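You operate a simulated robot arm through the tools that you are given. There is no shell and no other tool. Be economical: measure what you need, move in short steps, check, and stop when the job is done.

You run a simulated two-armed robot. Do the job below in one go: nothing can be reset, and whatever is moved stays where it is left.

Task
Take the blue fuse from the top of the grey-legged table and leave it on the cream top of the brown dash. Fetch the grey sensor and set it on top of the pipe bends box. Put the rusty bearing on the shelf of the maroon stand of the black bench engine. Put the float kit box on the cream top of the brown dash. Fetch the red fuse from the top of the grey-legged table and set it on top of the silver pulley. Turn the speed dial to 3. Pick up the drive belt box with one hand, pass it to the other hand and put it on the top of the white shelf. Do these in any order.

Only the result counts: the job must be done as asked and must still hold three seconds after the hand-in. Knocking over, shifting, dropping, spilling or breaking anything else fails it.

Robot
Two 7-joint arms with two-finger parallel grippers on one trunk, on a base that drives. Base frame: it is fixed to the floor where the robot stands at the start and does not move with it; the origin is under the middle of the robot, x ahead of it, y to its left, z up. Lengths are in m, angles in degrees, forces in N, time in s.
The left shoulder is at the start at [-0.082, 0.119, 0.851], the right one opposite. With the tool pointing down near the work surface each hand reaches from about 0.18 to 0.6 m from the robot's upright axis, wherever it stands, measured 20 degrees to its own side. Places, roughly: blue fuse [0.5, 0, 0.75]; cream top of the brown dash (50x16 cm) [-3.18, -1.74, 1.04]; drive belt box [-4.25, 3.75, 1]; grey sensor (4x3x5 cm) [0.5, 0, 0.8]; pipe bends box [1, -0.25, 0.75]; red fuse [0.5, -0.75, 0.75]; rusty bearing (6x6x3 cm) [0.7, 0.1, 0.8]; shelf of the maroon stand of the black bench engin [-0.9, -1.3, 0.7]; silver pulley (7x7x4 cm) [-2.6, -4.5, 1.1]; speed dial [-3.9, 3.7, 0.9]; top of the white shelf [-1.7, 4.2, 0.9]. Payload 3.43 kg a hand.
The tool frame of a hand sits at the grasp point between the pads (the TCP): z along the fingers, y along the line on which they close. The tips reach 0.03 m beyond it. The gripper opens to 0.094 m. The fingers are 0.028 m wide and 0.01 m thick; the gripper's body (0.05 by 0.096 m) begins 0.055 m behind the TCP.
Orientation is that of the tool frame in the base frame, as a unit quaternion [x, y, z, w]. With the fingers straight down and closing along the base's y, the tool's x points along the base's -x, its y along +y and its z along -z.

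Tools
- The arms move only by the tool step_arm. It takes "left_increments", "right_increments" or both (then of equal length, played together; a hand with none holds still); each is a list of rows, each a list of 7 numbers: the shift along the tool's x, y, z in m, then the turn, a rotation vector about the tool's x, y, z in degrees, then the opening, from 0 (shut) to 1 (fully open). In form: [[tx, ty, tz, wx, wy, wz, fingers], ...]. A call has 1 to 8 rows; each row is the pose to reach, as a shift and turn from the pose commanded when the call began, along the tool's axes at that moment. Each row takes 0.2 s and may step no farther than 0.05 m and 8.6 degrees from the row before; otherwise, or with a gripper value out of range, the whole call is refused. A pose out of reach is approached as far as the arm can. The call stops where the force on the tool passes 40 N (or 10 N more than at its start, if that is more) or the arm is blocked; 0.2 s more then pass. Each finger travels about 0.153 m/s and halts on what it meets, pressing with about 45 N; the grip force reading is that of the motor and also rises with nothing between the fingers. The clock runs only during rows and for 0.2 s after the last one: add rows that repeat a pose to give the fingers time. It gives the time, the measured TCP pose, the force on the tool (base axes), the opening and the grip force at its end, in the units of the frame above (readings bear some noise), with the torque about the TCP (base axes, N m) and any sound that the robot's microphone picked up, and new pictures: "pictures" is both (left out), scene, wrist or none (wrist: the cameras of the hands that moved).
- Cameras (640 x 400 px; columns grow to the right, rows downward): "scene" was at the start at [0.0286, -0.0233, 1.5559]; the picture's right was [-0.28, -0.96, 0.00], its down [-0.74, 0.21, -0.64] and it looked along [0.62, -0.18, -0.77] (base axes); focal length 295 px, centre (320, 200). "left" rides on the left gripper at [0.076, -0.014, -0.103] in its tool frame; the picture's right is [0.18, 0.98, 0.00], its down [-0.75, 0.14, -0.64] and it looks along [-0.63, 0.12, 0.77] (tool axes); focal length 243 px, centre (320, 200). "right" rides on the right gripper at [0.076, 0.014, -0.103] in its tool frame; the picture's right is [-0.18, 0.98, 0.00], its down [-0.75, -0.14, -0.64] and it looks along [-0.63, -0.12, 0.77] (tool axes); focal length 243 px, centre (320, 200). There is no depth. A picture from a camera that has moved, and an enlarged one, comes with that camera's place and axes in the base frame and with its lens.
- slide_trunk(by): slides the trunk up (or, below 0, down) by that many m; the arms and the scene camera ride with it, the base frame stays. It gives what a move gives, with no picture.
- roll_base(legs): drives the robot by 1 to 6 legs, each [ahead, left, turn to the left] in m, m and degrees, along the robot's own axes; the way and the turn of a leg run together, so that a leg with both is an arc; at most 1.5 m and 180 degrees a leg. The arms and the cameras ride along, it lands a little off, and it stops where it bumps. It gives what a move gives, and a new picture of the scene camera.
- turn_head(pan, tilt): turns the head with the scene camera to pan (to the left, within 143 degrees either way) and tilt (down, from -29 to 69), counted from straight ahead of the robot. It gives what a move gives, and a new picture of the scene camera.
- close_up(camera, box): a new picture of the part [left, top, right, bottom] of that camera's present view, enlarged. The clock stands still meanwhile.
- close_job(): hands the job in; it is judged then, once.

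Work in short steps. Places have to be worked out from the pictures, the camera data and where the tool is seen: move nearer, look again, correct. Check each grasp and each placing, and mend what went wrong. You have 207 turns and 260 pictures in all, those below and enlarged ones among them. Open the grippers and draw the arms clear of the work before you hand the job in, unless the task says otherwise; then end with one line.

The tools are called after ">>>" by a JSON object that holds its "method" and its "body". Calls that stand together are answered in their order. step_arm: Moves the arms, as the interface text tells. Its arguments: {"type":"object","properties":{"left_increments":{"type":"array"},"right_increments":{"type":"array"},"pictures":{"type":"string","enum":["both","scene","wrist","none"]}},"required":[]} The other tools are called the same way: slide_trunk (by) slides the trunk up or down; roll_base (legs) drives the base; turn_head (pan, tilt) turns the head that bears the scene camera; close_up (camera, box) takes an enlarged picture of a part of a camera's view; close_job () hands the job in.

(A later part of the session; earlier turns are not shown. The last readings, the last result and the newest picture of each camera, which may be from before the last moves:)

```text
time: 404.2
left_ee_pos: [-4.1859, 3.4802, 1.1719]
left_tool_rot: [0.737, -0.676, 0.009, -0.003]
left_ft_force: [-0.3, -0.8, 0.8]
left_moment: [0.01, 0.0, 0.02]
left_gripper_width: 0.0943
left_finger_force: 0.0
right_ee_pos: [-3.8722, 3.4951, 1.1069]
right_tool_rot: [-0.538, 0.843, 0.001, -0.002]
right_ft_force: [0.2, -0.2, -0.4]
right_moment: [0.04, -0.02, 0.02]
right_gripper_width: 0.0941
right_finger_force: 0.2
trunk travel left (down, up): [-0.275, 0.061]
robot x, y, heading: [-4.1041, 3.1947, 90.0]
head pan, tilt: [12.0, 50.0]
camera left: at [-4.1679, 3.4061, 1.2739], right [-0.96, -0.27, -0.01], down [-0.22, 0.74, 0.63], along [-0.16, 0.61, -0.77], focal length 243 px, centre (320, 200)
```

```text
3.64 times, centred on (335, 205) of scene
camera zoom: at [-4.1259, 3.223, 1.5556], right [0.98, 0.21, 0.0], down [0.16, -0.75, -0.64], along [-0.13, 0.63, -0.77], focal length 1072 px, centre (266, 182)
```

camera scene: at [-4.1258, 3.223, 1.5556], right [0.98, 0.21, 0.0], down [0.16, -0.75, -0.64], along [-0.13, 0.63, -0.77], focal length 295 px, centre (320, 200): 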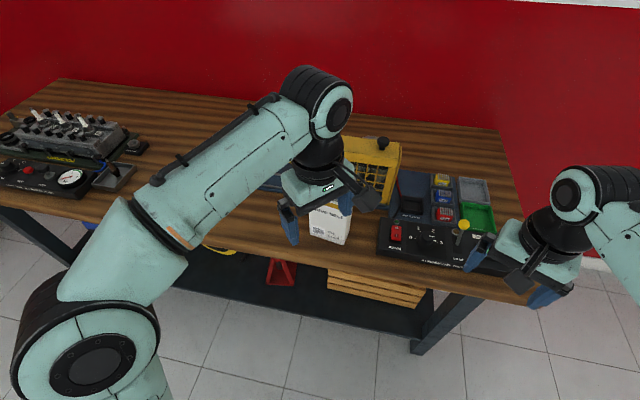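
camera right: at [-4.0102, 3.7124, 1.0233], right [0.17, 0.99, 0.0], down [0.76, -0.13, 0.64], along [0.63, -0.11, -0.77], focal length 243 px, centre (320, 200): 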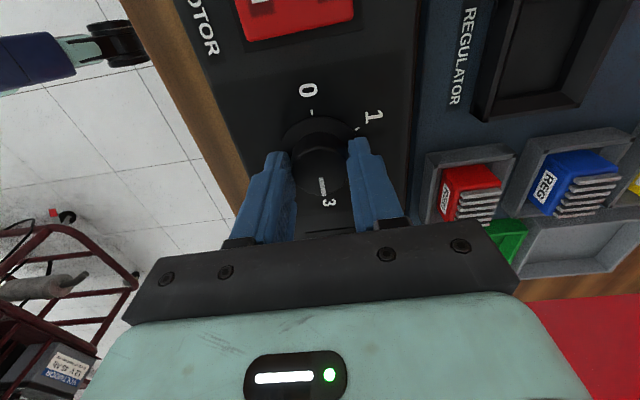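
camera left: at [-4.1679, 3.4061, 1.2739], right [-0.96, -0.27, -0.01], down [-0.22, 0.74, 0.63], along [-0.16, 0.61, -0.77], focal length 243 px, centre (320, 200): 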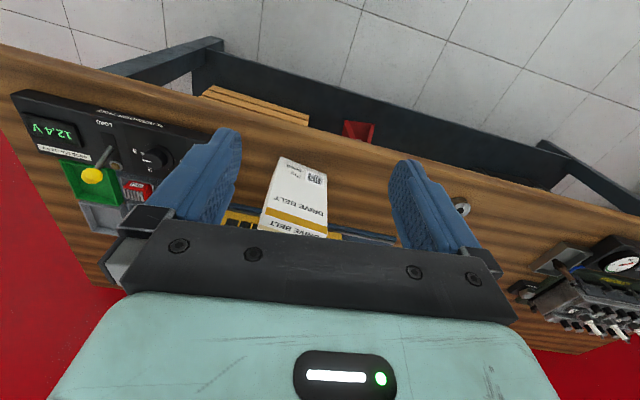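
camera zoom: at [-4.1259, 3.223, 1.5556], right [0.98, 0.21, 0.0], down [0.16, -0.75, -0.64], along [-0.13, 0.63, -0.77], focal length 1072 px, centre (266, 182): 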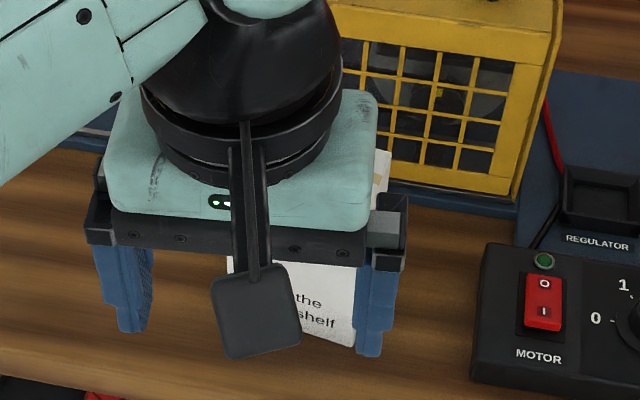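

The belt box is ≈10 cm wide, 5 cm deep, 15 cm tall, so the left hand must close front-to-back (yaw 90°). Rotate the left hand first.

>>> {"method": "step_arm", "body": {"left_increments": [[0, 0, 0, 0, 0, -8.5, 1], [0, 0, 0, 0, 0, -17, 1], [0, 0, 0, 0, 0, -25.5, 1], [0, 0, 0, 0, 0, -34, 1], [0, 0, 0, 0, 0, -42.5, 1], [0, 0, 0, 0, 0, -51, 1], [0, 0, 0, 0, 0, -59.5, 1], [0, 0, 0, 0, 0, -68, 1]], "pictures": "none"}}

>>> {"method": "step_arm", "body": {"left_increments": [[0, 0, 0.02, 0, 0, -8, 1], [0, 0, 0.04, 0, 0, -16, 1], [0, -0.03, 0.06, 0, 0, -17, 1], [0, -0.06, 0.08, 0, 0, -17, 1], [0, -0.1, 0.09, 0, 0, -17, 1], [0, -0.13, 0.1, 0, 0, -17, 1]], "pictures": "both"}}

```text
time: 406.1
left_ee_pos: [-4.1859, 3.4812, 1.1707]
left_tool_rot: [0.989, -0.145, 0.01, 0.003]
left_ft_force: [-0.2, -0.5, -0.6]
left_moment: [0.03, 0.0, -0.02]
left_gripper_width: 0.0941
left_finger_force: 0.0
right_ee_pos: [-3.8728, 3.4949, 1.1075]
right_tool_rot: [-0.539, 0.843, 0.002, -0.001]
right_ft_force: [-0.4, -0.7, -0.8]
right_moment: [-0.04, 0.0, -0.01]
right_gripper_width: 0.094
right_finger_force: 0.1
trunk travel left (down, up): [-0.275, 0.061]
robot x, y, heading: [-4.1087, 3.192, 89.8]
head pan, tilt: [12.0, 50.0]
```

```text
time: 407.4
left_ee_pos: [-4.1457, 3.6047, 1.07]
left_tool_rot: [1.0, 0.001, 0.009, 0.004]
left_ft_force: [-0.2, 0.2, 0.2]
left_moment: [0.01, 0.0, 0.03]
left_gripper_width: 0.0938
left_finger_force: 0.0
right_ee_pos: [-3.8724, 3.4957, 1.1072]
right_tool_rot: [-0.538, 0.843, 0.001, -0.002]
right_ft_force: [-0.4, -0.5, 0.2]
right_moment: [0.02, 0.01, -0.01]
right_gripper_width: 0.0942
right_finger_force: 0.1
trunk travel left (down, up): [-0.275, 0.061]
robot x, y, heading: [-4.1083, 3.1953, 89.9]
head pan, tilt: [12.0, 50.0]
camera scene: at [-4.1256, 3.2237, 1.5556], right [0.98, 0.21, 0.0], down [0.16, -0.75, -0.64], along [-0.13, 0.63, -0.77], focal length 295 px, centre (320, 200)
camera left: at [-4.0731, 3.6204, 1.1735], right [0.19, -0.98, 0.01], down [-0.76, -0.14, 0.63], along [-0.62, -0.12, -0.78], focal length 243 px, centre (320, 200)
```

scene: 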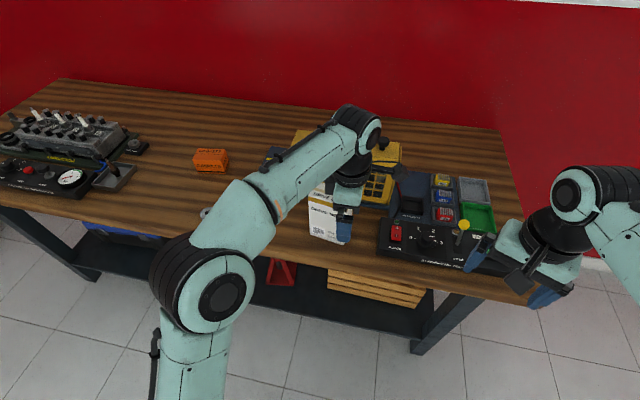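
left: 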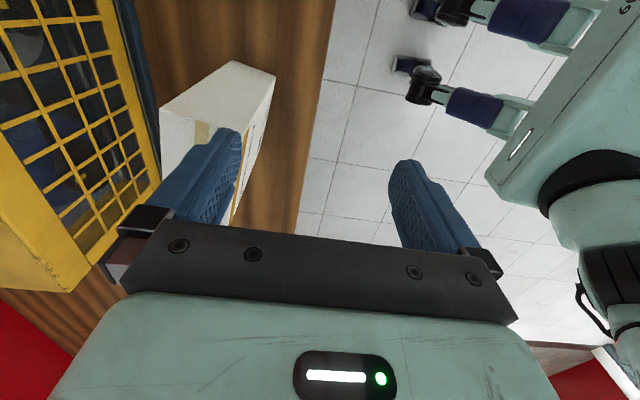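

Box centre ≈ (−4.20, 3.689), top ≈0.98. Move above its left part.

>>> {"method": "step_arm", "body": {"left_increments": [[-0.025, -0.03, 0.01, 0, 0, 0, 0.85], [-0.05, -0.06, 0.02, 0, 0, 0, 0.85], [-0.074, -0.084, 0.03, 0, 0, 0, 0.85], [-0.074, -0.084, 0.04, 0, 0, 0, 0.85], [-0.074, -0.084, 0.04, 0, 0, 0, 0.85]], "pictures": "both"}}

```text
time: 408.2
left_ee_pos: [-4.2046, 3.6811, 1.0508]
left_tool_rot: [1.0, -0.003, 0.017, -0.007]
left_ft_force: [-0.2, -0.1, 0.6]
left_moment: [-0.02, -0.04, 0.0]
left_gripper_width: 0.0799
left_finger_force: 0.0
right_ee_pos: [-3.8728, 3.4965, 1.1073]
right_tool_rot: [-0.538, 0.843, 0.0, -0.002]
right_ft_force: [-0.4, -0.3, -0.3]
right_moment: [-0.04, 0.01, -0.02]
right_gripper_width: 0.0941
right_finger_force: 0.2
trunk travel left (down, up): [-0.275, 0.061]
robot x, y, heading: [-4.1059, 3.1941, 90.0]
head pan, tilt: [12.0, 50.0]
stopped in row 3 (left hand): the force on the tool passed its limit at 50 N (the readings are from after the stop); the commanded pose is now the measured one
camera scene: at [-4.1264, 3.2241, 1.5554], right [0.98, 0.21, 0.0], down [0.16, -0.75, -0.64], along [-0.13, 0.63, -0.77], focal length 295 px, centre (320, 200)
camera left: at [-4.133, 3.6928, 1.1549], right [0.18, -0.98, -0.01], down [-0.78, -0.14, 0.61], along [-0.6, -0.1, -0.79], focal length 243 px, centre (320, 200)
```

scene: 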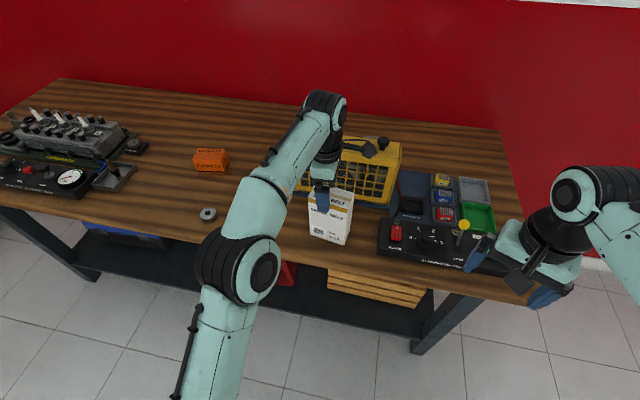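
left: 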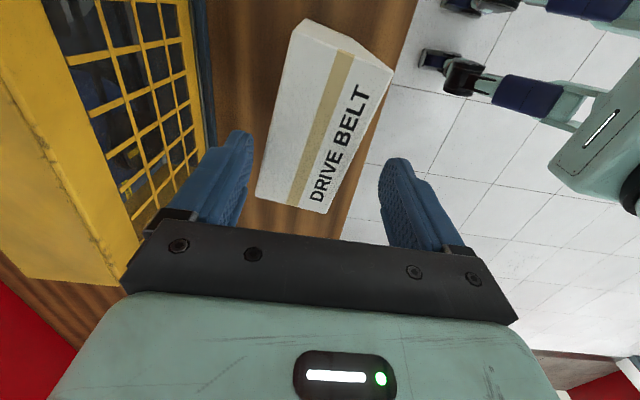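

Something touched (50 N); the box top is nearer z≈1.0 and the box has yaw ≈−10°. Rise, align yaw, centre, then look.

>>> {"method": "step_arm", "body": {"left_increments": [[0, 0, -0.015, 0, 0, 3, 0.85], [0, 0, -0.025, 0, 0, 6, 1], [-0.008, -0.004, -0.025, 0, 0, 10, 1], [-0.014, -0.007, -0.025, 0, 0, 10, 1], [-0.014, -0.007, -0.025, 0, 0, 10, 1]], "pictures": "wrist"}}

```text
time: 409.4
left_ee_pos: [-4.2188, 3.6868, 1.076]
left_tool_rot: [0.996, -0.091, 0.016, -0.009]
left_ft_force: [-0.4, -0.9, 0.2]
left_moment: [0.03, -0.01, 0.03]
left_gripper_width: 0.0941
left_finger_force: 0.1
right_ee_pos: [-3.872, 3.496, 1.1073]
right_tool_rot: [-0.537, 0.843, 0.001, -0.002]
right_ft_force: [-0.5, 0.0, 0.0]
right_moment: [0.02, 0.01, 0.03]
right_gripper_width: 0.0941
right_finger_force: 0.1
trunk travel left (down, up): [-0.275, 0.061]
robot x, y, heading: [-4.1049, 3.1978, 90.3]
head pan, tilt: [12.0, 50.0]
camera left: at [-4.1464, 3.6852, 1.1801], right [0.0, -1.0, -0.01], down [-0.79, -0.01, 0.61], along [-0.61, 0.01, -0.79], focal length 243 px, centre (320, 200)
```

left: 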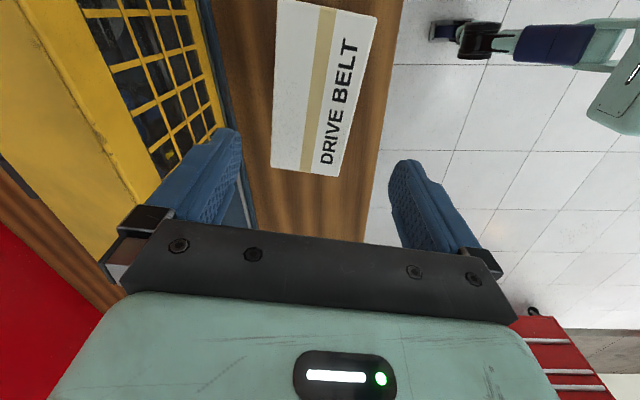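

Aligned. Shift 8 mm north, level the tool, and descend with fingers straddling the box.

>>> {"method": "step_arm", "body": {"left_increments": [[0, -0.008, 0.0, 0, -1.9, 0, 1], [0, -0.008, 0.025, 0, -1.9, 0, 1], [0, -0.008, 0.05, 0, -1.9, 0, 1], [0, -0.008, 0.07, 0, -1.9, 0, 1], [0, -0.008, 0.085, 0, -1.9, 0, 1], [0, -0.008, 0.085, 0, -1.9, 0, 1]], "pictures": "both"}}

```text
time: 410.8
left_ee_pos: [-4.2154, 3.6969, 0.9914]
left_tool_rot: [0.996, -0.091, 0.0, -0.011]
left_ft_force: [0.3, 0.3, 0.5]
left_moment: [0.02, 0.0, -0.05]
left_gripper_width: 0.0939
left_finger_force: 0.1
left hand out of reach, approached as far as the arm can: row 1
right_ee_pos: [-3.8725, 3.4957, 1.1077]
right_tool_rot: [-0.538, 0.843, 0.002, -0.002]
right_ft_force: [-0.1, 0.3, 0.7]
right_moment: [0.01, 0.02, -0.01]
right_gripper_width: 0.0942
right_finger_force: 0.0
trunk travel left (down, up): [-0.275, 0.061]
robot x, y, heading: [-4.1086, 3.1978, 90.0]
head pan, tilt: [12.0, 50.0]
camera scene: at [-4.1258, 3.2231, 1.5556], right [0.98, 0.21, 0.0], down [0.16, -0.75, -0.64], along [-0.13, 0.63, -0.77], focal length 295 px, centre (320, 200)
camera left: at [-4.139, 3.6941, 1.0925], right [0.0, -1.0, -0.02], down [-0.77, -0.02, 0.64], along [-0.64, 0.01, -0.77], focal length 243 px, centre (320, 200)
```

scene: 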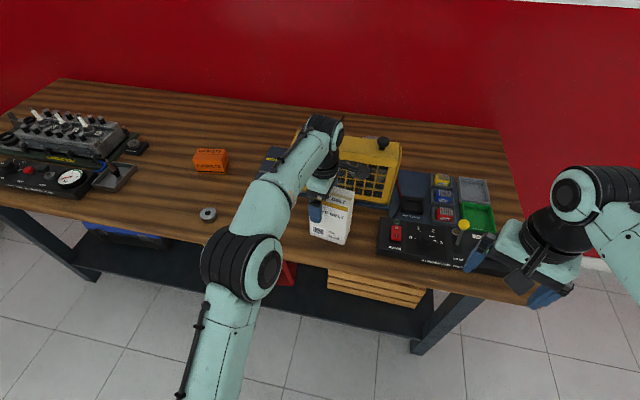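
left: 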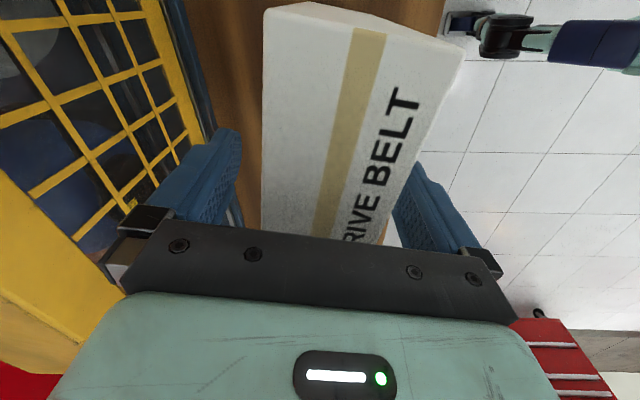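

Fingers straddle the box; shift 8 mm south to centre, then close.

>>> {"method": "step_arm", "body": {"left_increments": [[0, 0.008, 0, 0, 0, 0, 1], [0, 0.008, 0.003, 0, 0, 0, 0.7], [0, 0.008, 0.003, 0, 0, 0, 0.4], [0, 0.008, 0.003, 0, 0, 0, 0], [0, 0.008, 0.003, 0, 0, 0, 0], [0, 0.008, 0.003, 0, 0, 0, 0]], "pictures": "wrist"}}

```text
time: 412.2
left_ee_pos: [-4.2162, 3.6889, 0.9888]
left_tool_rot: [0.996, -0.091, 0.001, -0.011]
left_ft_force: [1.3, 3.8, 5.3]
left_moment: [0.23, -0.34, 0.13]
left_gripper_width: 0.0581
left_finger_force: 45.1
right_ee_pos: [-3.8713, 3.4951, 1.1075]
right_tool_rot: [-0.538, 0.843, 0.002, -0.002]
right_ft_force: [0.6, 1.0, 0.0]
right_moment: [0.04, -0.03, -0.04]
right_gripper_width: 0.0939
right_finger_force: 0.1
trunk travel left (down, up): [-0.275, 0.061]
robot x, y, heading: [-4.1062, 3.1912, 90.0]
head pan, tilt: [12.0, 50.0]
camera left: at [-4.1397, 3.6864, 1.0899], right [0.0, -1.0, -0.02], down [-0.77, -0.02, 0.64], along [-0.64, 0.01, -0.77], focal length 243 px, centre (320, 200)
```

left: 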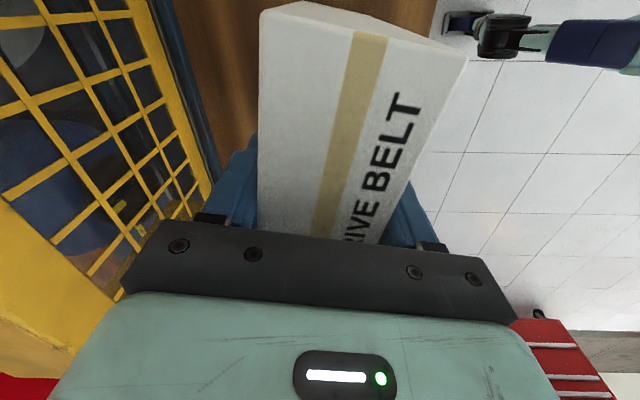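

Gripped at 58 mm. Lift with the trunk, then back the base away from the bench.

>>> {"method": "slide_trunk", "body": {"by": 0.055}}

>>> {"method": "roll_base", "body": {"legs": [[-0.6, 0, 0]]}}

```text
time: 413.2
left_ee_pos: [-4.2171, 3.6869, 1.0427]
left_tool_rot: [0.996, -0.09, 0.001, -0.011]
left_ft_force: [0.5, -0.2, -4.4]
left_moment: [0.03, 0.08, -0.01]
left_gripper_width: 0.0581
left_finger_force: 44.9
right_ee_pos: [-3.8721, 3.4957, 1.1633]
right_tool_rot: [-0.537, 0.843, 0.003, -0.003]
right_ft_force: [-0.2, -1.7, 1.0]
right_moment: [0.01, 0.03, -0.03]
right_gripper_width: 0.0939
right_finger_force: 0.0
trunk travel left (down, up): [-0.33, 0.006]
robot x, y, heading: [-4.11, 3.1983, 89.9]
head pan, tilt: [12.0, 50.0]
```

```text
time: 416.6
left_ee_pos: [-4.2167, 3.0917, 1.0427]
left_tool_rot: [0.996, -0.09, 0.0, -0.011]
left_ft_force: [-0.8, -1.0, -3.9]
left_moment: [0.06, 0.14, 0.01]
left_gripper_width: 0.0581
left_finger_force: 45.1
right_ee_pos: [-3.8709, 2.8987, 1.1625]
right_tool_rot: [-0.538, 0.843, 0.002, -0.001]
right_ft_force: [-0.4, -0.1, -0.3]
right_moment: [-0.01, -0.02, -0.01]
right_gripper_width: 0.094
right_finger_force: 0.0
trunk travel left (down, up): [-0.33, 0.006]
robot x, y, heading: [-4.1108, 2.5966, 90.0]
head pan, tilt: [12.0, 50.0]
camera scene: at [-4.1261, 2.6258, 1.6147], right [0.98, 0.21, 0.0], down [0.16, -0.75, -0.64], along [-0.13, 0.63, -0.77], focal length 295 px, centre (320, 200)
```

scene: 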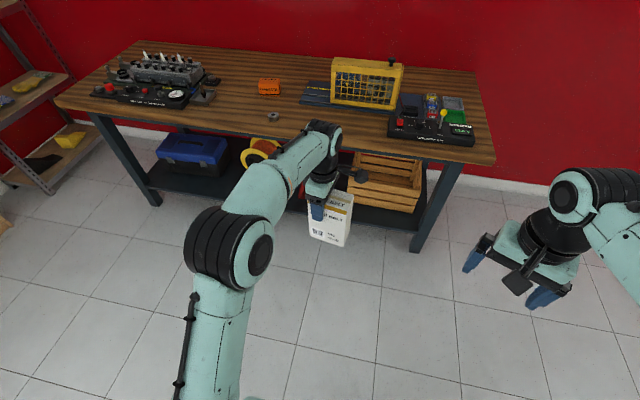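

Box held (bottom ≈0.12 below TCP). Prepare the handover: square the box (left yaw 90°) while the right hand turns to yaw −90°.

>>> {"method": "step_arm", "body": {"right_increments": [[0, 0, 0, 0, 0, 8.1, 1], [0, 0, 0, 0, 0, 16.2, 1], [0, 0, 0, 0, 0, 24.3, 1], [0, 0, 0, 0, 0, 32.4, 1], [0, 0, 0, 0, 0, 40.5, 1], [0, 0, 0, 0, 0, 48.6, 1], [0, 0, 0, 0, 0, 56.7, 1], [0, 0, 0, 0, 0, 64.8, 1]], "left_increments": [[0, 0, 0, 0, 0, -2, 0], [0, 0, 0, 0, 0, -4, 0], [0, 0, 0, 0, 0, -6, 0], [0, 0, 0, 0, 0, -8, 0], [0, 0.01, 0, 0, 0, -10, 0], [0, 0.02, 0, 0, 0, -10, 0], [0, 0.035, 0, 0, 0, -10, 0], [0, 0.05, 0, 0, 0, -10, 0]], "pictures": "none"}}

>>> {"method": "step_arm", "body": {"right_increments": [[0, 0, 0, 0, 8.3, 0, 1], [0, 0, 0, 0, 16.6, 0, 1], [0, 0, 0, 0, 25, 0, 1], [0, 0, 0, 0, 33.3, 0, 1], [0, 0, 0, 0, 41.5, 0, 1], [0, 0, 0, 0, 49.8, 0, 1], [0, 0, 0, 0, 58, 0, 1], [0, 0, 0, 0, 66, 0, 1]], "pictures": "scene"}}

```text
time: 418.4
left_ee_pos: [-4.2256, 3.0419, 1.0429]
left_tool_rot: [1.0, -0.003, 0.001, -0.009]
left_ft_force: [-0.4, 0.2, -3.7]
left_moment: [-0.01, 0.09, 0.04]
left_gripper_width: 0.058
left_finger_force: 44.6
right_ee_pos: [-3.8713, 2.8986, 1.1624]
right_tool_rot: [-0.003, 1.0, 0.0, -0.002]
right_ft_force: [0.1, -0.8, -0.3]
right_moment: [0.01, -0.01, 0.0]
right_gripper_width: 0.094
right_finger_force: 0.1
trunk travel left (down, up): [-0.33, 0.006]
robot x, y, heading: [-4.1072, 2.595, 90.0]
head pan, tilt: [12.0, 50.0]
```

```text
time: 420.2
left_ee_pos: [-4.2251, 3.043, 1.0417]
left_tool_rot: [1.0, -0.003, 0.0, -0.01]
left_ft_force: [0.7, -0.3, -3.2]
left_moment: [-0.02, 0.09, 0.02]
left_gripper_width: 0.058
left_finger_force: 45.2
right_ee_pos: [-3.8716, 2.8997, 1.1625]
right_tool_rot: [-0.002, 0.836, -0.001, -0.548]
right_ft_force: [0.8, 0.3, -0.1]
right_moment: [0.05, 0.02, 0.01]
right_gripper_width: 0.0938
right_finger_force: 0.1
trunk travel left (down, up): [-0.33, 0.006]
robot x, y, heading: [-4.1101, 2.5968, 90.3]
head pan, tilt: [12.0, 50.0]
camera scene: at [-4.1257, 2.6259, 1.6146], right [0.98, 0.21, 0.0], down [0.16, -0.75, -0.64], along [-0.13, 0.63, -0.77], focal length 295 px, centre (320, 200)
```

scene: 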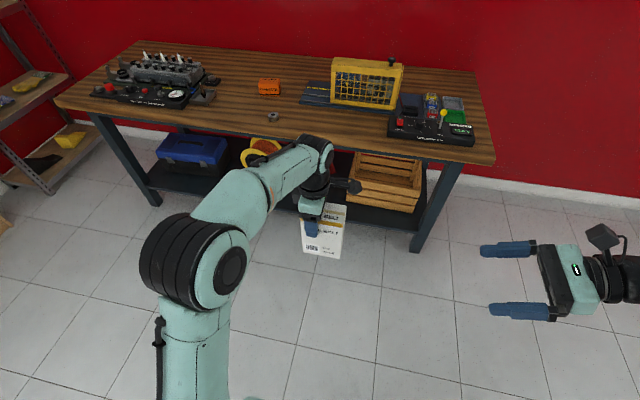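

Right hand is turning to point left. Finish the 90° turn.

>>> {"method": "step_arm", "body": {"right_increments": [[0, 0, 0, 0, 8, 0, 1], [0, 0, 0, 0, 16, 0, 1], [0, 0, 0, 0, 24, 0, 1], [0, 0, 0, 0, 24, 0, 1]], "pictures": "none"}}

>>> {"method": "step_arm", "body": {"right_increments": [[-0.03, 0.02, 0.0, 0, 0, 0, 1], [-0.06, 0.05, 0.02, 0, 0, 0, 1], [-0.09, 0.08, 0.04, 0, 0, 0, 1], [-0.12, 0.11, 0.06, 0, 0, 0, 1], [-0.15, 0.14, 0.08, 0, 0, 0, 1], [-0.19, 0.143, 0.1, 0, 0, 0, 1], [-0.192, 0.143, 0.14, 0, 0, 0, 1], [-0.192, 0.143, 0.18, 0, 0, 0, 1]], "pictures": "both"}}

```text
time: 421.2
left_ee_pos: [-4.2254, 3.0417, 1.0421]
left_tool_rot: [1.0, -0.004, 0.001, -0.009]
left_ft_force: [0.2, 0.3, -3.2]
left_moment: [-0.01, 0.1, 0.02]
left_gripper_width: 0.058
left_finger_force: 45.1
right_ee_pos: [-3.872, 2.8982, 1.163]
right_tool_rot: [0.002, -0.705, 0.002, 0.71]
right_ft_force: [0.0, -0.6, 0.3]
right_moment: [0.0, 0.03, -0.03]
right_gripper_width: 0.0939
right_finger_force: 0.1
trunk travel left (down, up): [-0.33, 0.006]
robot x, y, heading: [-4.1052, 2.5927, 90.2]
head pan, tilt: [12.0, 50.0]
```

```text
time: 423.0
left_ee_pos: [-4.2269, 3.0428, 1.0423]
left_tool_rot: [1.0, -0.003, 0.0, -0.01]
left_ft_force: [-0.7, -0.5, -3.8]
left_moment: [-0.01, 0.04, 0.01]
left_gripper_width: 0.0581
left_finger_force: 45.1
right_ee_pos: [-4.0545, 3.0399, 0.9709]
right_tool_rot: [0.002, -0.705, 0.002, 0.709]
right_ft_force: [-0.9, 0.1, 0.2]
right_moment: [0.01, 0.01, -0.04]
right_gripper_width: 0.0943
right_finger_force: 0.1
trunk travel left (down, up): [-0.33, 0.006]
robot x, y, heading: [-4.1093, 2.5936, 90.1]
head pan, tilt: [12.0, 50.0]
camera scene: at [-4.1267, 2.6258, 1.6146], right [0.98, 0.21, 0.0], down [0.16, -0.75, -0.64], along [-0.13, 0.63, -0.77], focal length 295 px, centre (320, 200)
camera right: at [-3.9507, 3.0553, 1.0474], right [-0.01, 0.98, -0.18], down [0.64, -0.14, -0.76], along [-0.77, -0.12, -0.63], focal length 243 px, centre (320, 200)
```

scene: 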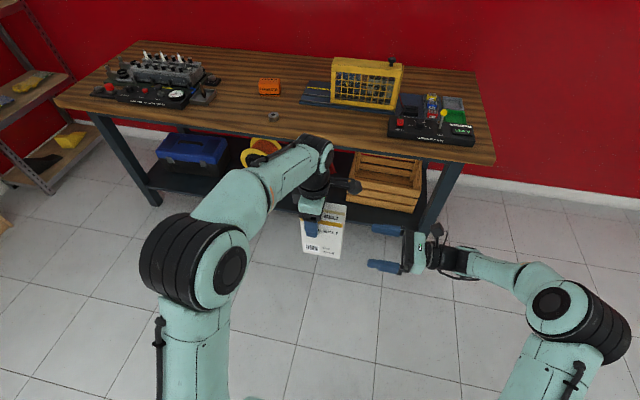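
right: 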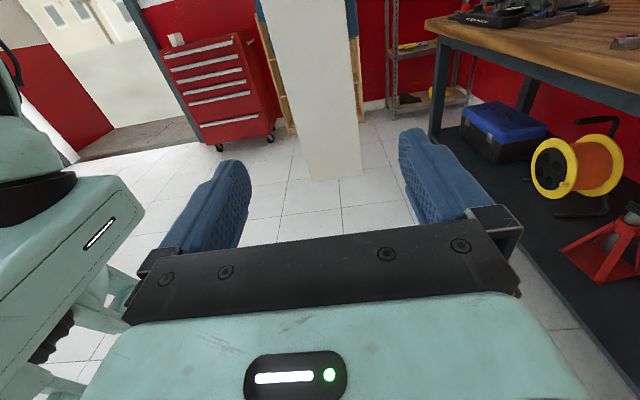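

Right hand is level with the lower half of the box, well aligned. Slide it left over the box's right end.

>>> {"method": "step_arm", "body": {"right_increments": [[0, 0.002, 0.035, 0, 0, 0, 1], [0, 0.002, 0.07, 0, 0, 0, 1], [0, 0.002, 0.1, 0, 0, 0, 1], [0, 0.002, 0.12, 0, 0, 0, 1], [0, 0.002, 0.13, 0, 0, 0, 1]], "pictures": "both"}}

```text
time: 424.2
left_ee_pos: [-4.2256, 3.0424, 1.0416]
left_tool_rot: [1.0, -0.003, 0.002, -0.009]
left_ft_force: [0.4, -0.3, -4.3]
left_moment: [0.04, 0.07, 0.01]
left_gripper_width: 0.0581
left_finger_force: 44.7
right_ee_pos: [-4.1843, 3.0424, 0.9719]
right_tool_rot: [0.002, -0.706, 0.001, 0.709]
right_ft_force: [0.0, 0.8, -0.1]
right_moment: [0.0, 0.0, -0.01]
right_gripper_width: 0.094
right_finger_force: 0.0
trunk travel left (down, up): [-0.33, 0.006]
robot x, y, heading: [-4.1084, 2.5991, 89.9]
head pan, tilt: [12.0, 50.0]
camera scene: at [-4.1262, 2.6256, 1.6146], right [0.98, 0.21, 0.0], down [0.16, -0.75, -0.64], along [-0.13, 0.63, -0.77], focal length 295 px, centre (320, 200)
camera right: at [-4.0802, 3.0575, 1.0483], right [-0.01, 0.98, -0.18], down [0.64, -0.14, -0.76], along [-0.77, -0.12, -0.63], focal length 243 px, centre (320, 200)
```

scene: 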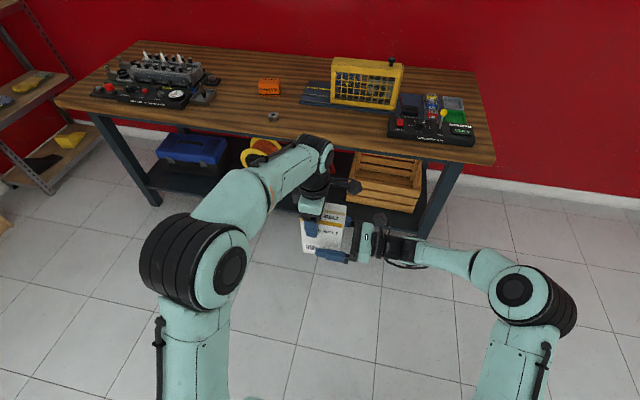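
right: 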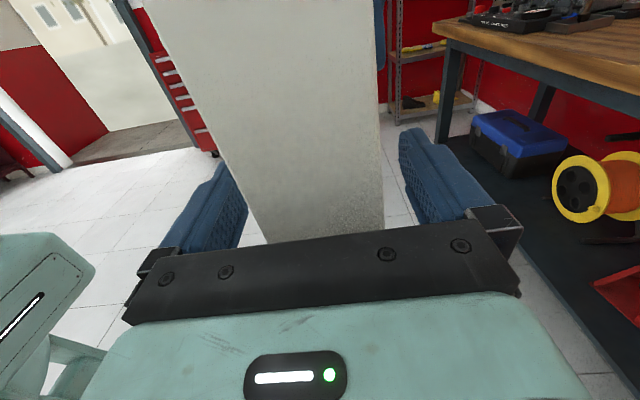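

Box lies between the right fingers. Close the right hand.

>>> {"method": "step_arm", "body": {"right_increments": [[0, 0, 0, 0, 0, 0, 0.7], [0, 0, 0, 0, 0, 0, 0.4], [0, 0, 0, 0, 0, 0, 0], [0, 0, 0, 0, 0, 0, 0], [0, 0, 0, 0, 0, 0, 0]], "pictures": "wrist"}}

```text
time: 425.4
left_ee_pos: [-4.2259, 3.0432, 1.0423]
left_tool_rot: [1.0, -0.004, 0.002, -0.009]
left_ft_force: [4.0, -6.0, -2.0]
left_moment: [-0.94, -0.04, 0.57]
left_gripper_width: 0.0579
left_finger_force: 45.0
right_ee_pos: [-4.1842, 3.0425, 0.9704]
right_tool_rot: [0.002, -0.705, 0.001, 0.709]
right_ft_force: [-4.1, 6.6, -1.2]
right_moment: [0.5, -0.23, -0.81]
right_gripper_width: 0.0585
right_finger_force: 44.8
trunk travel left (down, up): [-0.33, 0.006]
robot x, y, heading: [-4.1091, 2.5976, 89.7]
head pan, tilt: [12.0, 50.0]
camera right: at [-4.0797, 3.0578, 1.0482], right [0.0, 0.98, -0.18], down [0.64, -0.14, -0.76], along [-0.77, -0.12, -0.63], focal length 243 px, centre (320, 200)
```

right: 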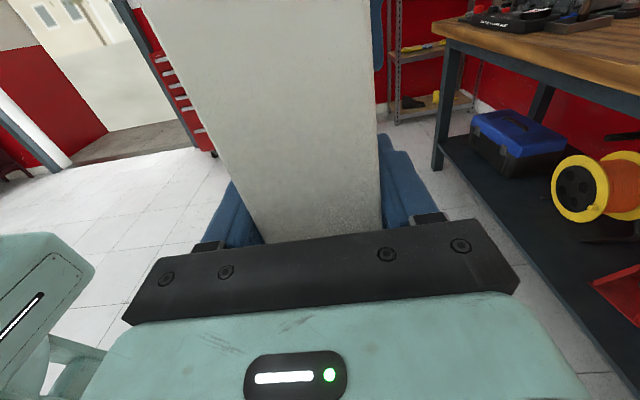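

Both hands grip the box. Open the left and draw it up and away.

>>> {"method": "step_arm", "body": {"left_increments": [[0, 0, 0, 0, 0, 0, 0.7], [0, 0, 0, 0, 0, 0, 1], [0, 0, 0, 0, 0, 0, 1], [0, 0.01, -0.015, 0, 0, 0, 1], [0, 0.02, -0.035, 0, 0, 0, 1], [0, 0.03, -0.06, 0, 0, 0, 1], [-0.02, 0.05, -0.09, 0, 0, 0, 1], [-0.05, 0.07, -0.11, 0, 0, 4, 1]], "pictures": "both"}}

```text
time: 427.2
left_ee_pos: [-4.2776, 2.9698, 1.1514]
left_tool_rot: [0.999, -0.038, 0.001, -0.01]
left_ft_force: [0.3, 0.1, -0.8]
left_moment: [0.05, -0.01, -0.02]
left_gripper_width: 0.094
left_finger_force: 0.0
right_ee_pos: [-4.1844, 3.0425, 0.9717]
right_tool_rot: [0.001, -0.706, 0.001, 0.709]
right_ft_force: [-0.9, 0.7, -3.7]
right_moment: [0.0, -0.04, -0.02]
right_gripper_width: 0.0596
right_finger_force: 45.1
trunk travel left (down, up): [-0.33, 0.006]
robot x, y, heading: [-4.1052, 2.593, 89.8]
head pan, tilt: [12.0, 50.0]
camera scene: at [-4.1273, 2.6248, 1.6146], right [0.98, 0.21, 0.0], down [0.16, -0.75, -0.64], along [-0.13, 0.63, -0.77], focal length 295 px, centre (320, 200)
camera left: at [-4.2011, 2.9756, 1.2537], right [0.11, -0.99, -0.02], down [-0.76, -0.1, 0.64], along [-0.64, -0.05, -0.77], focal length 243 px, centre (320, 200)
```

scene: 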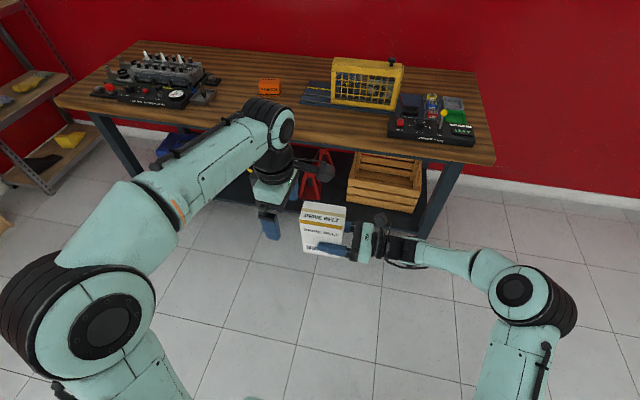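
left: 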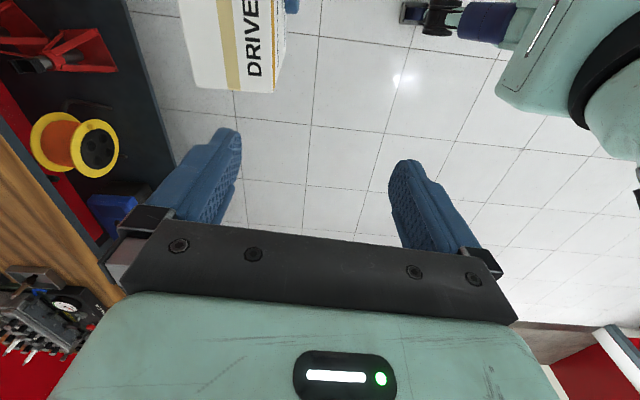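

Handover done; the right hand holds the box. Tuck the left arm and look toward the white shelf.

>>> {"method": "step_arm", "body": {"left_increments": [[0, 0.03, -0.01, 0, 0, 5, 1], [-0.01, 0.06, -0.02, 0, 0, 10, 1], [-0.02, 0.09, -0.03, 0, 0, 15, 1], [-0.03, 0.12, -0.03, 0, 0, 20, 1], [-0.03, 0.14, -0.03, 0, 0, 25, 1]], "pictures": "none"}}

>>> {"method": "turn_head", "body": {"pan": -60, "tilt": 15}}

```text
time: 428.4
left_ee_pos: [-4.3165, 2.8322, 1.1763]
left_tool_rot: [0.967, -0.254, -0.001, -0.01]
left_ft_force: [-0.7, -0.1, -0.8]
left_moment: [0.01, 0.0, 0.01]
left_gripper_width: 0.0939
left_finger_force: 0.1
right_ee_pos: [-4.184, 3.0423, 0.9709]
right_tool_rot: [0.002, -0.705, 0.002, 0.709]
right_ft_force: [-0.2, 0.1, -4.3]
right_moment: [0.01, -0.08, 0.0]
right_gripper_width: 0.0595
right_finger_force: 44.9
trunk travel left (down, up): [-0.33, 0.006]
robot x, y, heading: [-4.1108, 2.5929, 89.9]
head pan, tilt: [12.0, 50.0]
```

```text
time: 429.8
left_ee_pos: [-4.3171, 2.8331, 1.1782]
left_tool_rot: [0.967, -0.253, -0.001, -0.009]
left_ft_force: [-0.4, -0.5, 0.5]
left_moment: [0.02, -0.02, 0.02]
left_gripper_width: 0.094
left_finger_force: 0.0
right_ee_pos: [-4.1844, 3.0431, 0.9704]
right_tool_rot: [0.002, -0.705, 0.002, 0.709]
right_ft_force: [0.7, -0.2, -3.9]
right_moment: [0.02, -0.08, 0.0]
right_gripper_width: 0.0593
right_finger_force: 45.0
trunk travel left (down, up): [-0.33, 0.006]
robot x, y, heading: [-4.1086, 2.5979, 89.9]
head pan, tilt: [-60.0, 15.0]
camera scene: at [-4.0293, 2.5971, 1.6683], right [0.5, -0.87, 0.0], down [-0.22, -0.13, -0.97], along [0.84, 0.48, -0.26], focal length 295 px, centre (320, 200)
```

scene: 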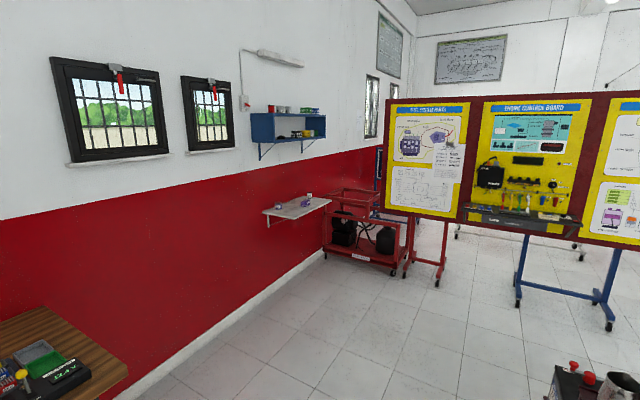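

White wall shelf seen at x −2.18…−1.52, front edge y≈3.92, with small items on its right part. Drive over there.

>>> {"method": "roll_base", "body": {"legs": [[0.25, 0, 0], [0, -1.5, 0], [0, -0.3, 0]]}}

>>> {"method": "turn_head", "body": {"pan": -15, "tilt": 25}}

>>> {"method": "close_up", "body": {"camera": "scene", "box": [240, 140, 480, 290]}}

```text
time: 447.4
left_ee_pos: [-2.5136, 3.0909, 1.1775]
left_tool_rot: [0.969, -0.248, -0.001, -0.01]
left_ft_force: [-0.5, -0.6, -0.4]
left_moment: [0.0, 0.03, -0.03]
left_gripper_width: 0.094
left_finger_force: 0.1
right_ee_pos: [-2.3821, 3.3035, 0.972]
right_tool_rot: [0.006, -0.706, 0.006, 0.709]
right_ft_force: [-0.6, 0.7, -4.2]
right_moment: [-0.02, -0.07, 0.0]
right_gripper_width: 0.0579
right_finger_force: 44.8
trunk travel left (down, up): [-0.33, 0.006]
robot x, y, heading: [-2.3013, 2.8556, 90.6]
head pan, tilt: [-60.0, 15.0]
camera scene: at [-2.2224, 2.8597, 1.6683], right [0.51, -0.86, 0.0], down [-0.22, -0.13, -0.97], along [0.83, 0.49, -0.26], focal length 295 px, centre (320, 200)
```

scene: 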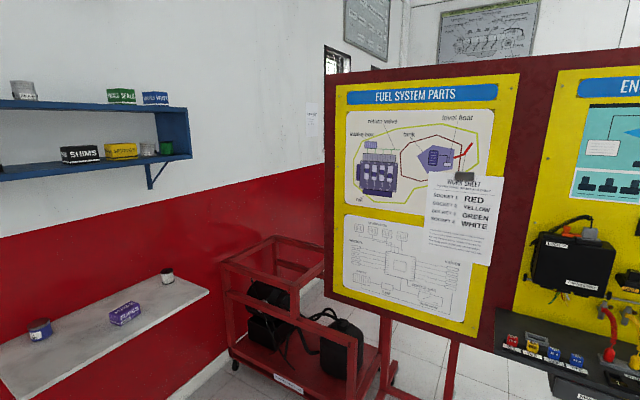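

```text
time: 448.5
left_ee_pos: [-2.5117, 3.0922, 1.1771]
left_tool_rot: [0.969, -0.248, -0.001, -0.01]
left_ft_force: [-0.2, -0.1, -1.1]
left_moment: [-0.04, 0.02, 0.0]
left_gripper_width: 0.094
left_finger_force: 0.0
right_ee_pos: [-2.3826, 3.3038, 0.9713]
right_tool_rot: [0.007, -0.705, 0.006, 0.709]
right_ft_force: [-0.1, 0.2, -4.7]
right_moment: [-0.02, -0.09, 0.01]
right_gripper_width: 0.0579
right_finger_force: 45.3
trunk travel left (down, up): [-0.33, 0.006]
robot x, y, heading: [-2.3024, 2.8555, 90.3]
head pan, tilt: [-15.0, 25.0]
camera scene: at [-2.2799, 2.9012, 1.6521], right [0.97, -0.25, 0.0], down [-0.1, -0.41, -0.91], along [0.22, 0.88, -0.42], focal length 295 px, centre (320, 200)
```

scene: 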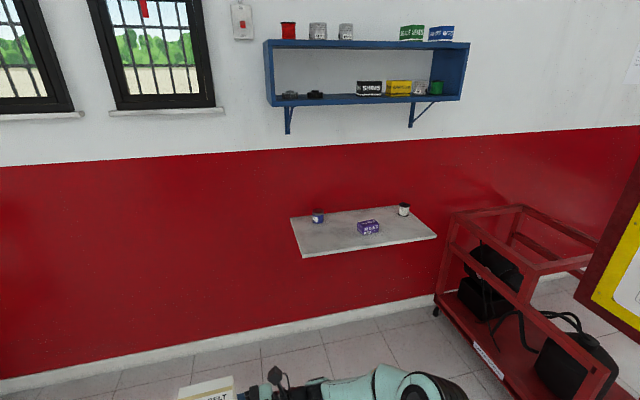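

```text
2.67 times, centred on (360, 215) of scene
camera zoom: at [-2.2799, 2.9012, 1.6521], right [0.97, -0.25, 0.0], down [-0.1, -0.41, -0.91], along [0.22, 0.88, -0.42], focal length 786 px, centre (213, 160)
```

zoom: 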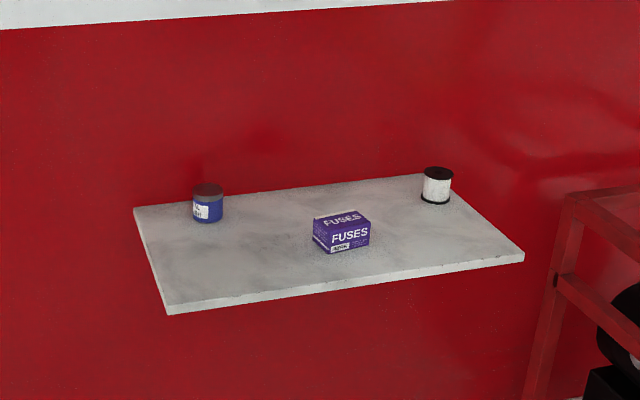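

Shelf top x −2.1…−1.42, y 3.93…4.28; front-left area is free. Raise the box, then approach diagonally (heading 50°) so the hand stays off the shelf items.

>>> {"method": "step_arm", "body": {"right_increments": [[0.02, 0.01, 0, 0, 0, 0, 0], [0.04, 0.02, 0, 0, 0, 0, 0], [0.06, 0.035, 0, 0, 0, 0, 0], [0.08, 0.05, 0, 0, 0, 0, 0], [0.08, 0.05, 0, 0, 0, 0, 0]], "pictures": "none"}}

>>> {"method": "roll_base", "body": {"legs": [[0, 0, -40.3], [0.3, 0.2, 0]]}}

>>> {"method": "turn_head", "body": {"pan": 10, "tilt": 40}}

```text
time: 449.7
left_ee_pos: [-2.5128, 3.0917, 1.1774]
left_tool_rot: [0.969, -0.247, -0.002, -0.01]
left_ft_force: [-0.6, 0.9, -0.6]
left_moment: [0.02, -0.02, 0.01]
left_gripper_width: 0.094
left_finger_force: 0.0
right_ee_pos: [-2.3827, 3.3534, 1.0526]
right_tool_rot: [0.006, -0.705, 0.006, 0.709]
right_ft_force: [0.1, -0.6, -4.0]
right_moment: [0.0, -0.12, -0.03]
right_gripper_width: 0.058
right_finger_force: 44.4
trunk travel left (down, up): [-0.33, 0.006]
robot x, y, heading: [-2.3037, 2.856, 90.7]
head pan, tilt: [-15.0, 25.0]
```

```text
time: 454.0
left_ee_pos: [-2.2788, 3.5308, 1.1779]
left_tool_rot: [0.826, -0.563, 0.003, -0.01]
left_ft_force: [0.5, -0.6, -0.4]
left_moment: [0.0, 0.01, 0.02]
left_gripper_width: 0.0941
left_finger_force: 0.1
right_ee_pos: [-2.0131, 3.6488, 1.051]
right_tool_rot: [-0.235, -0.665, -0.236, 0.669]
right_ft_force: [-1.0, -0.4, -4.8]
right_moment: [-0.08, -0.07, 0.01]
right_gripper_width: 0.0578
right_finger_force: 44.6
trunk travel left (down, up): [-0.33, 0.006]
robot x, y, heading: [-2.2667, 3.2156, 50.8]
head pan, tilt: [-15.0, 25.0]
camera scene: at [-2.2214, 3.2349, 1.652], right [0.58, -0.81, 0.0], down [-0.34, -0.25, -0.91], along [0.74, 0.53, -0.42], focal length 295 px, centre (320, 200)
```

scene: 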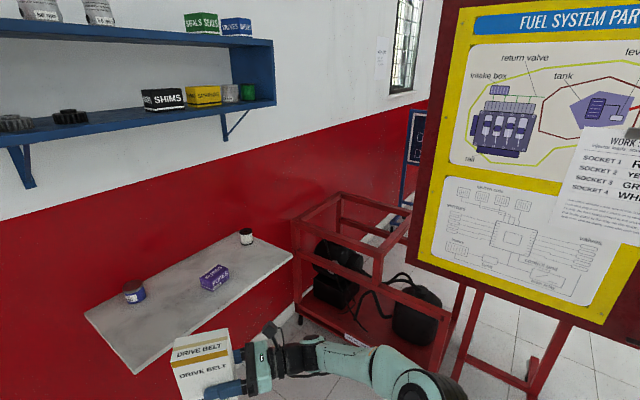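

```text
time: 454.9
left_ee_pos: [-2.2789, 3.5315, 1.179]
left_tool_rot: [0.826, -0.564, 0.002, -0.011]
left_ft_force: [0.3, 0.1, 0.3]
left_moment: [-0.01, 0.02, 0.0]
left_gripper_width: 0.0941
left_finger_force: 0.1
right_ee_pos: [-2.0118, 3.6478, 1.052]
right_tool_rot: [-0.235, -0.665, -0.236, 0.668]
right_ft_force: [0.1, 0.7, -4.4]
right_moment: [-0.07, -0.11, -0.03]
right_gripper_width: 0.0578
right_finger_force: 45.2
trunk travel left (down, up): [-0.33, 0.006]
robot x, y, heading: [-2.27, 3.2205, 50.8]
head pan, tilt: [10.0, 40.0]
camera scene: at [-2.2543, 3.255, 1.6288], right [0.87, -0.49, 0.0], down [-0.31, -0.56, -0.77], along [0.37, 0.67, -0.64], focal length 295 px, centre (320, 200)
```

scene: 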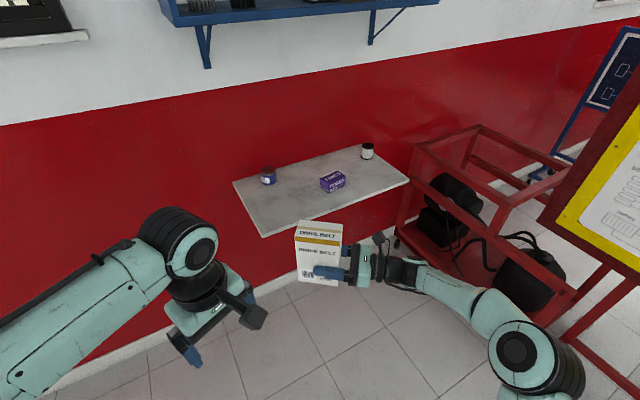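

Box target on the shelf ≈ (−1.955, 4.03). Drive the remaining 0.33 ahead and 0.17 left.

>>> {"method": "roll_base", "body": {"legs": [[0.2, 0.1, -0.8], [0.13, 0.072, 0]]}}

>>> {"method": "close_up", "body": {"camera": "scene", "box": [200, 120, 440, 300]}}

```text
time: 457.5
left_ee_pos: [-2.196, 3.8937, 1.1786]
left_tool_rot: [0.822, -0.57, 0.003, -0.01]
left_ft_force: [-0.4, 0.0, 0.4]
left_moment: [-0.01, 0.0, 0.0]
left_gripper_width: 0.0939
left_finger_force: 0.1
right_ee_pos: [-1.9281, 4.0068, 1.0506]
right_tool_rot: [-0.239, -0.664, -0.24, 0.667]
right_ft_force: [0.7, 0.3, -4.9]
right_moment: [-0.04, -0.08, 0.02]
right_gripper_width: 0.0578
right_finger_force: 45.1
trunk travel left (down, up): [-0.33, 0.006]
robot x, y, heading: [-2.1893, 3.5799, 50.2]
head pan, tilt: [10.0, 40.0]
camera scene: at [-2.1763, 3.6168, 1.6285], right [0.87, -0.5, 0.0], down [-0.32, -0.56, -0.77], along [0.38, 0.66, -0.64], focal length 295 px, centre (320, 200)
```

scene: 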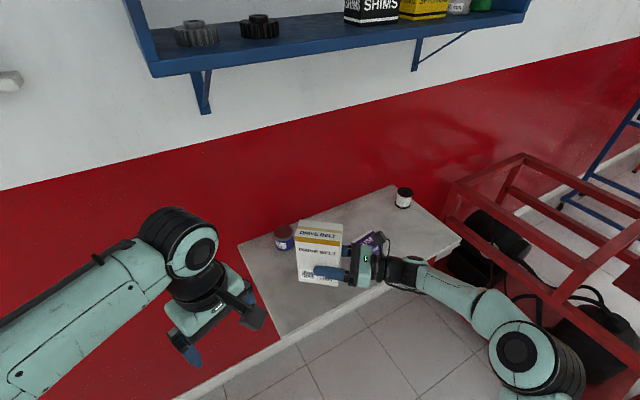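

```text
2.22 times, centred on (320, 210) of scene
camera zoom: at [-2.1763, 3.6168, 1.6285], right [0.87, -0.5, 0.0], down [-0.32, -0.56, -0.77], along [0.38, 0.66, -0.64], focal length 655 px, centre (320, 178)
```

zoom: 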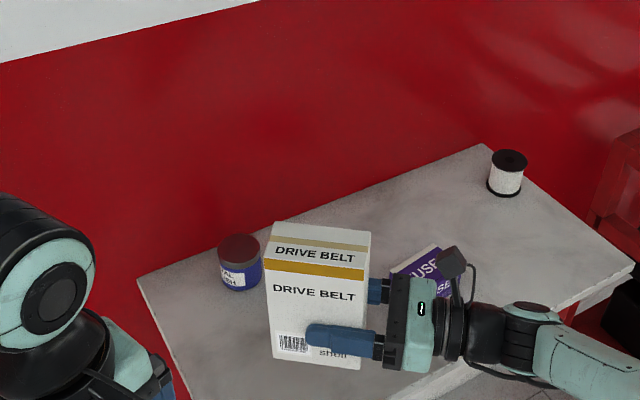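

Box hovers over the free front-left area. Lower it.

>>> {"method": "step_arm", "body": {"right_increments": [[-0.02, 0, 0, 0, 0, 0, 0], [-0.04, 0, 0, 0, 0, 0, 0], [-0.055, 0, 0, 0, 0, 0, 0], [-0.065, 0, 0, 0, 0, 0, 0], [-0.07, 0, 0, 0, 0, 0, 0], [-0.075, 0, 0, 0, 0, 0, 0]], "pictures": "none"}}

>>> {"method": "close_up", "body": {"camera": "scene", "box": [200, 150, 440, 330]}}

```text
time: 458.9
left_ee_pos: [-2.1958, 3.8929, 1.1779]
left_tool_rot: [0.822, -0.569, 0.002, -0.01]
left_ft_force: [1.1, 0.5, 1.0]
left_moment: [-0.02, -0.03, 0.01]
left_gripper_width: 0.0941
left_finger_force: 0.1
right_ee_pos: [-1.9278, 4.0084, 0.9755]
right_tool_rot: [-0.239, -0.663, -0.241, 0.667]
right_ft_force: [0.2, 0.3, -3.8]
right_moment: [-0.06, -0.08, -0.01]
right_gripper_width: 0.058
right_finger_force: 45.1
trunk travel left (down, up): [-0.33, 0.006]
robot x, y, heading: [-2.1909, 3.5774, 50.2]
head pan, tilt: [10.0, 40.0]
```

```text
2.22 times, centred on (320, 240) of scene
camera zoom: at [-2.1757, 3.6173, 1.6288], right [0.87, -0.5, 0.0], down [-0.32, -0.56, -0.77], along [0.38, 0.66, -0.64], focal length 655 px, centre (320, 111)
```

zoom: 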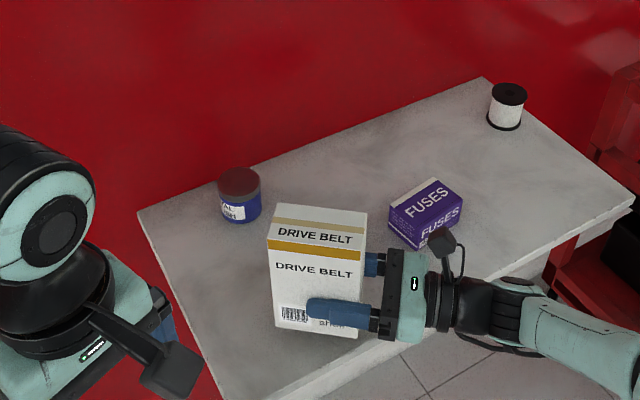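

Box is close to the front edge; shift it 3 cm along the fingers' direction (NW), away from the fuses box, then lower gently.

>>> {"method": "step_arm", "body": {"right_increments": [[0.003, 0.003, 0.015, 0, 0, 0, 0], [0.003, 0.006, 0.03, 0, 0, 0, 0], [0, 0.006, 0.03, 0, 0, 0, 0], [-0.004, 0.006, 0.03, 0, 0, 0, 0], [-0.007, 0.006, 0.03, 0, 0, 0, 0], [-0.01, 0.006, 0.03, 0, 0, 0, 0]], "pictures": "none"}}

>>> {"method": "close_up", "body": {"camera": "scene", "box": [220, 170, 400, 320]}}

```text
time: 460.3
left_ee_pos: [-2.1952, 3.8942, 1.1781]
left_tool_rot: [0.822, -0.569, 0.002, -0.01]
left_ft_force: [-0.4, 0.4, -0.1]
left_moment: [0.03, 0.03, -0.01]
left_gripper_width: 0.094
left_finger_force: 0.0
right_ee_pos: [-1.9464, 4.0312, 0.9663]
right_tool_rot: [-0.24, -0.663, -0.242, 0.666]
right_ft_force: [0.2, -0.4, -3.0]
right_moment: [-0.03, -0.06, -0.01]
right_gripper_width: 0.058
right_finger_force: 45.0
trunk travel left (down, up): [-0.33, 0.006]
robot x, y, heading: [-2.1875, 3.5794, 50.1]
head pan, tilt: [10.0, 40.0]
```

```text
2.67 times, centred on (310, 245) of scene
camera zoom: at [-2.1757, 3.6173, 1.6288], right [0.87, -0.5, 0.0], down [-0.32, -0.56, -0.77], along [0.38, 0.66, -0.64], focal length 786 px, centre (347, 80)
```

zoom: 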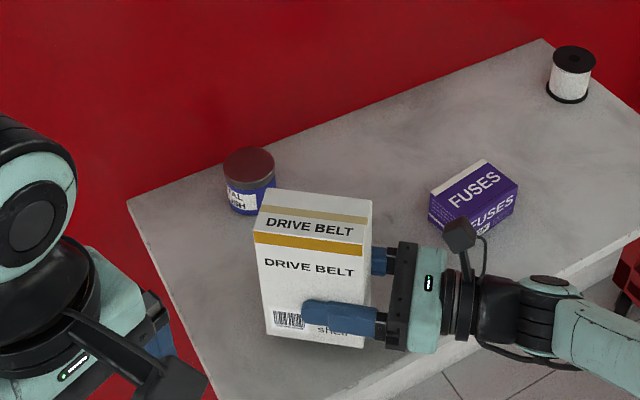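

Good placement. Lower further in small steps until contact.

>>> {"method": "step_arm", "body": {"right_increments": [[-0.003, 0, 0, 0, 0, 0, 0], [-0.006, 0, 0, 0, 0, 0, 0], [-0.009, 0, 0, 0, 0, 0, 0], [-0.012, 0, 0, 0, 0, 0, 0]], "pictures": "none"}}

```text
time: 461.3
left_ee_pos: [-2.1951, 3.8932, 1.1779]
left_tool_rot: [0.822, -0.569, 0.003, -0.01]
left_ft_force: [-0.6, 0.3, 0.6]
left_moment: [-0.01, 0.01, 0.0]
left_gripper_width: 0.0941
left_finger_force: 0.1
right_ee_pos: [-1.9457, 4.0307, 0.9542]
right_tool_rot: [-0.239, -0.663, -0.241, 0.667]
right_ft_force: [-0.6, 0.4, -3.7]
right_moment: [-0.06, -0.07, -0.08]
right_gripper_width: 0.0581
right_finger_force: 45.1
trunk travel left (down, up): [-0.33, 0.006]
robot x, y, heading: [-2.1877, 3.5817, 49.7]
head pan, tilt: [10.0, 40.0]
```

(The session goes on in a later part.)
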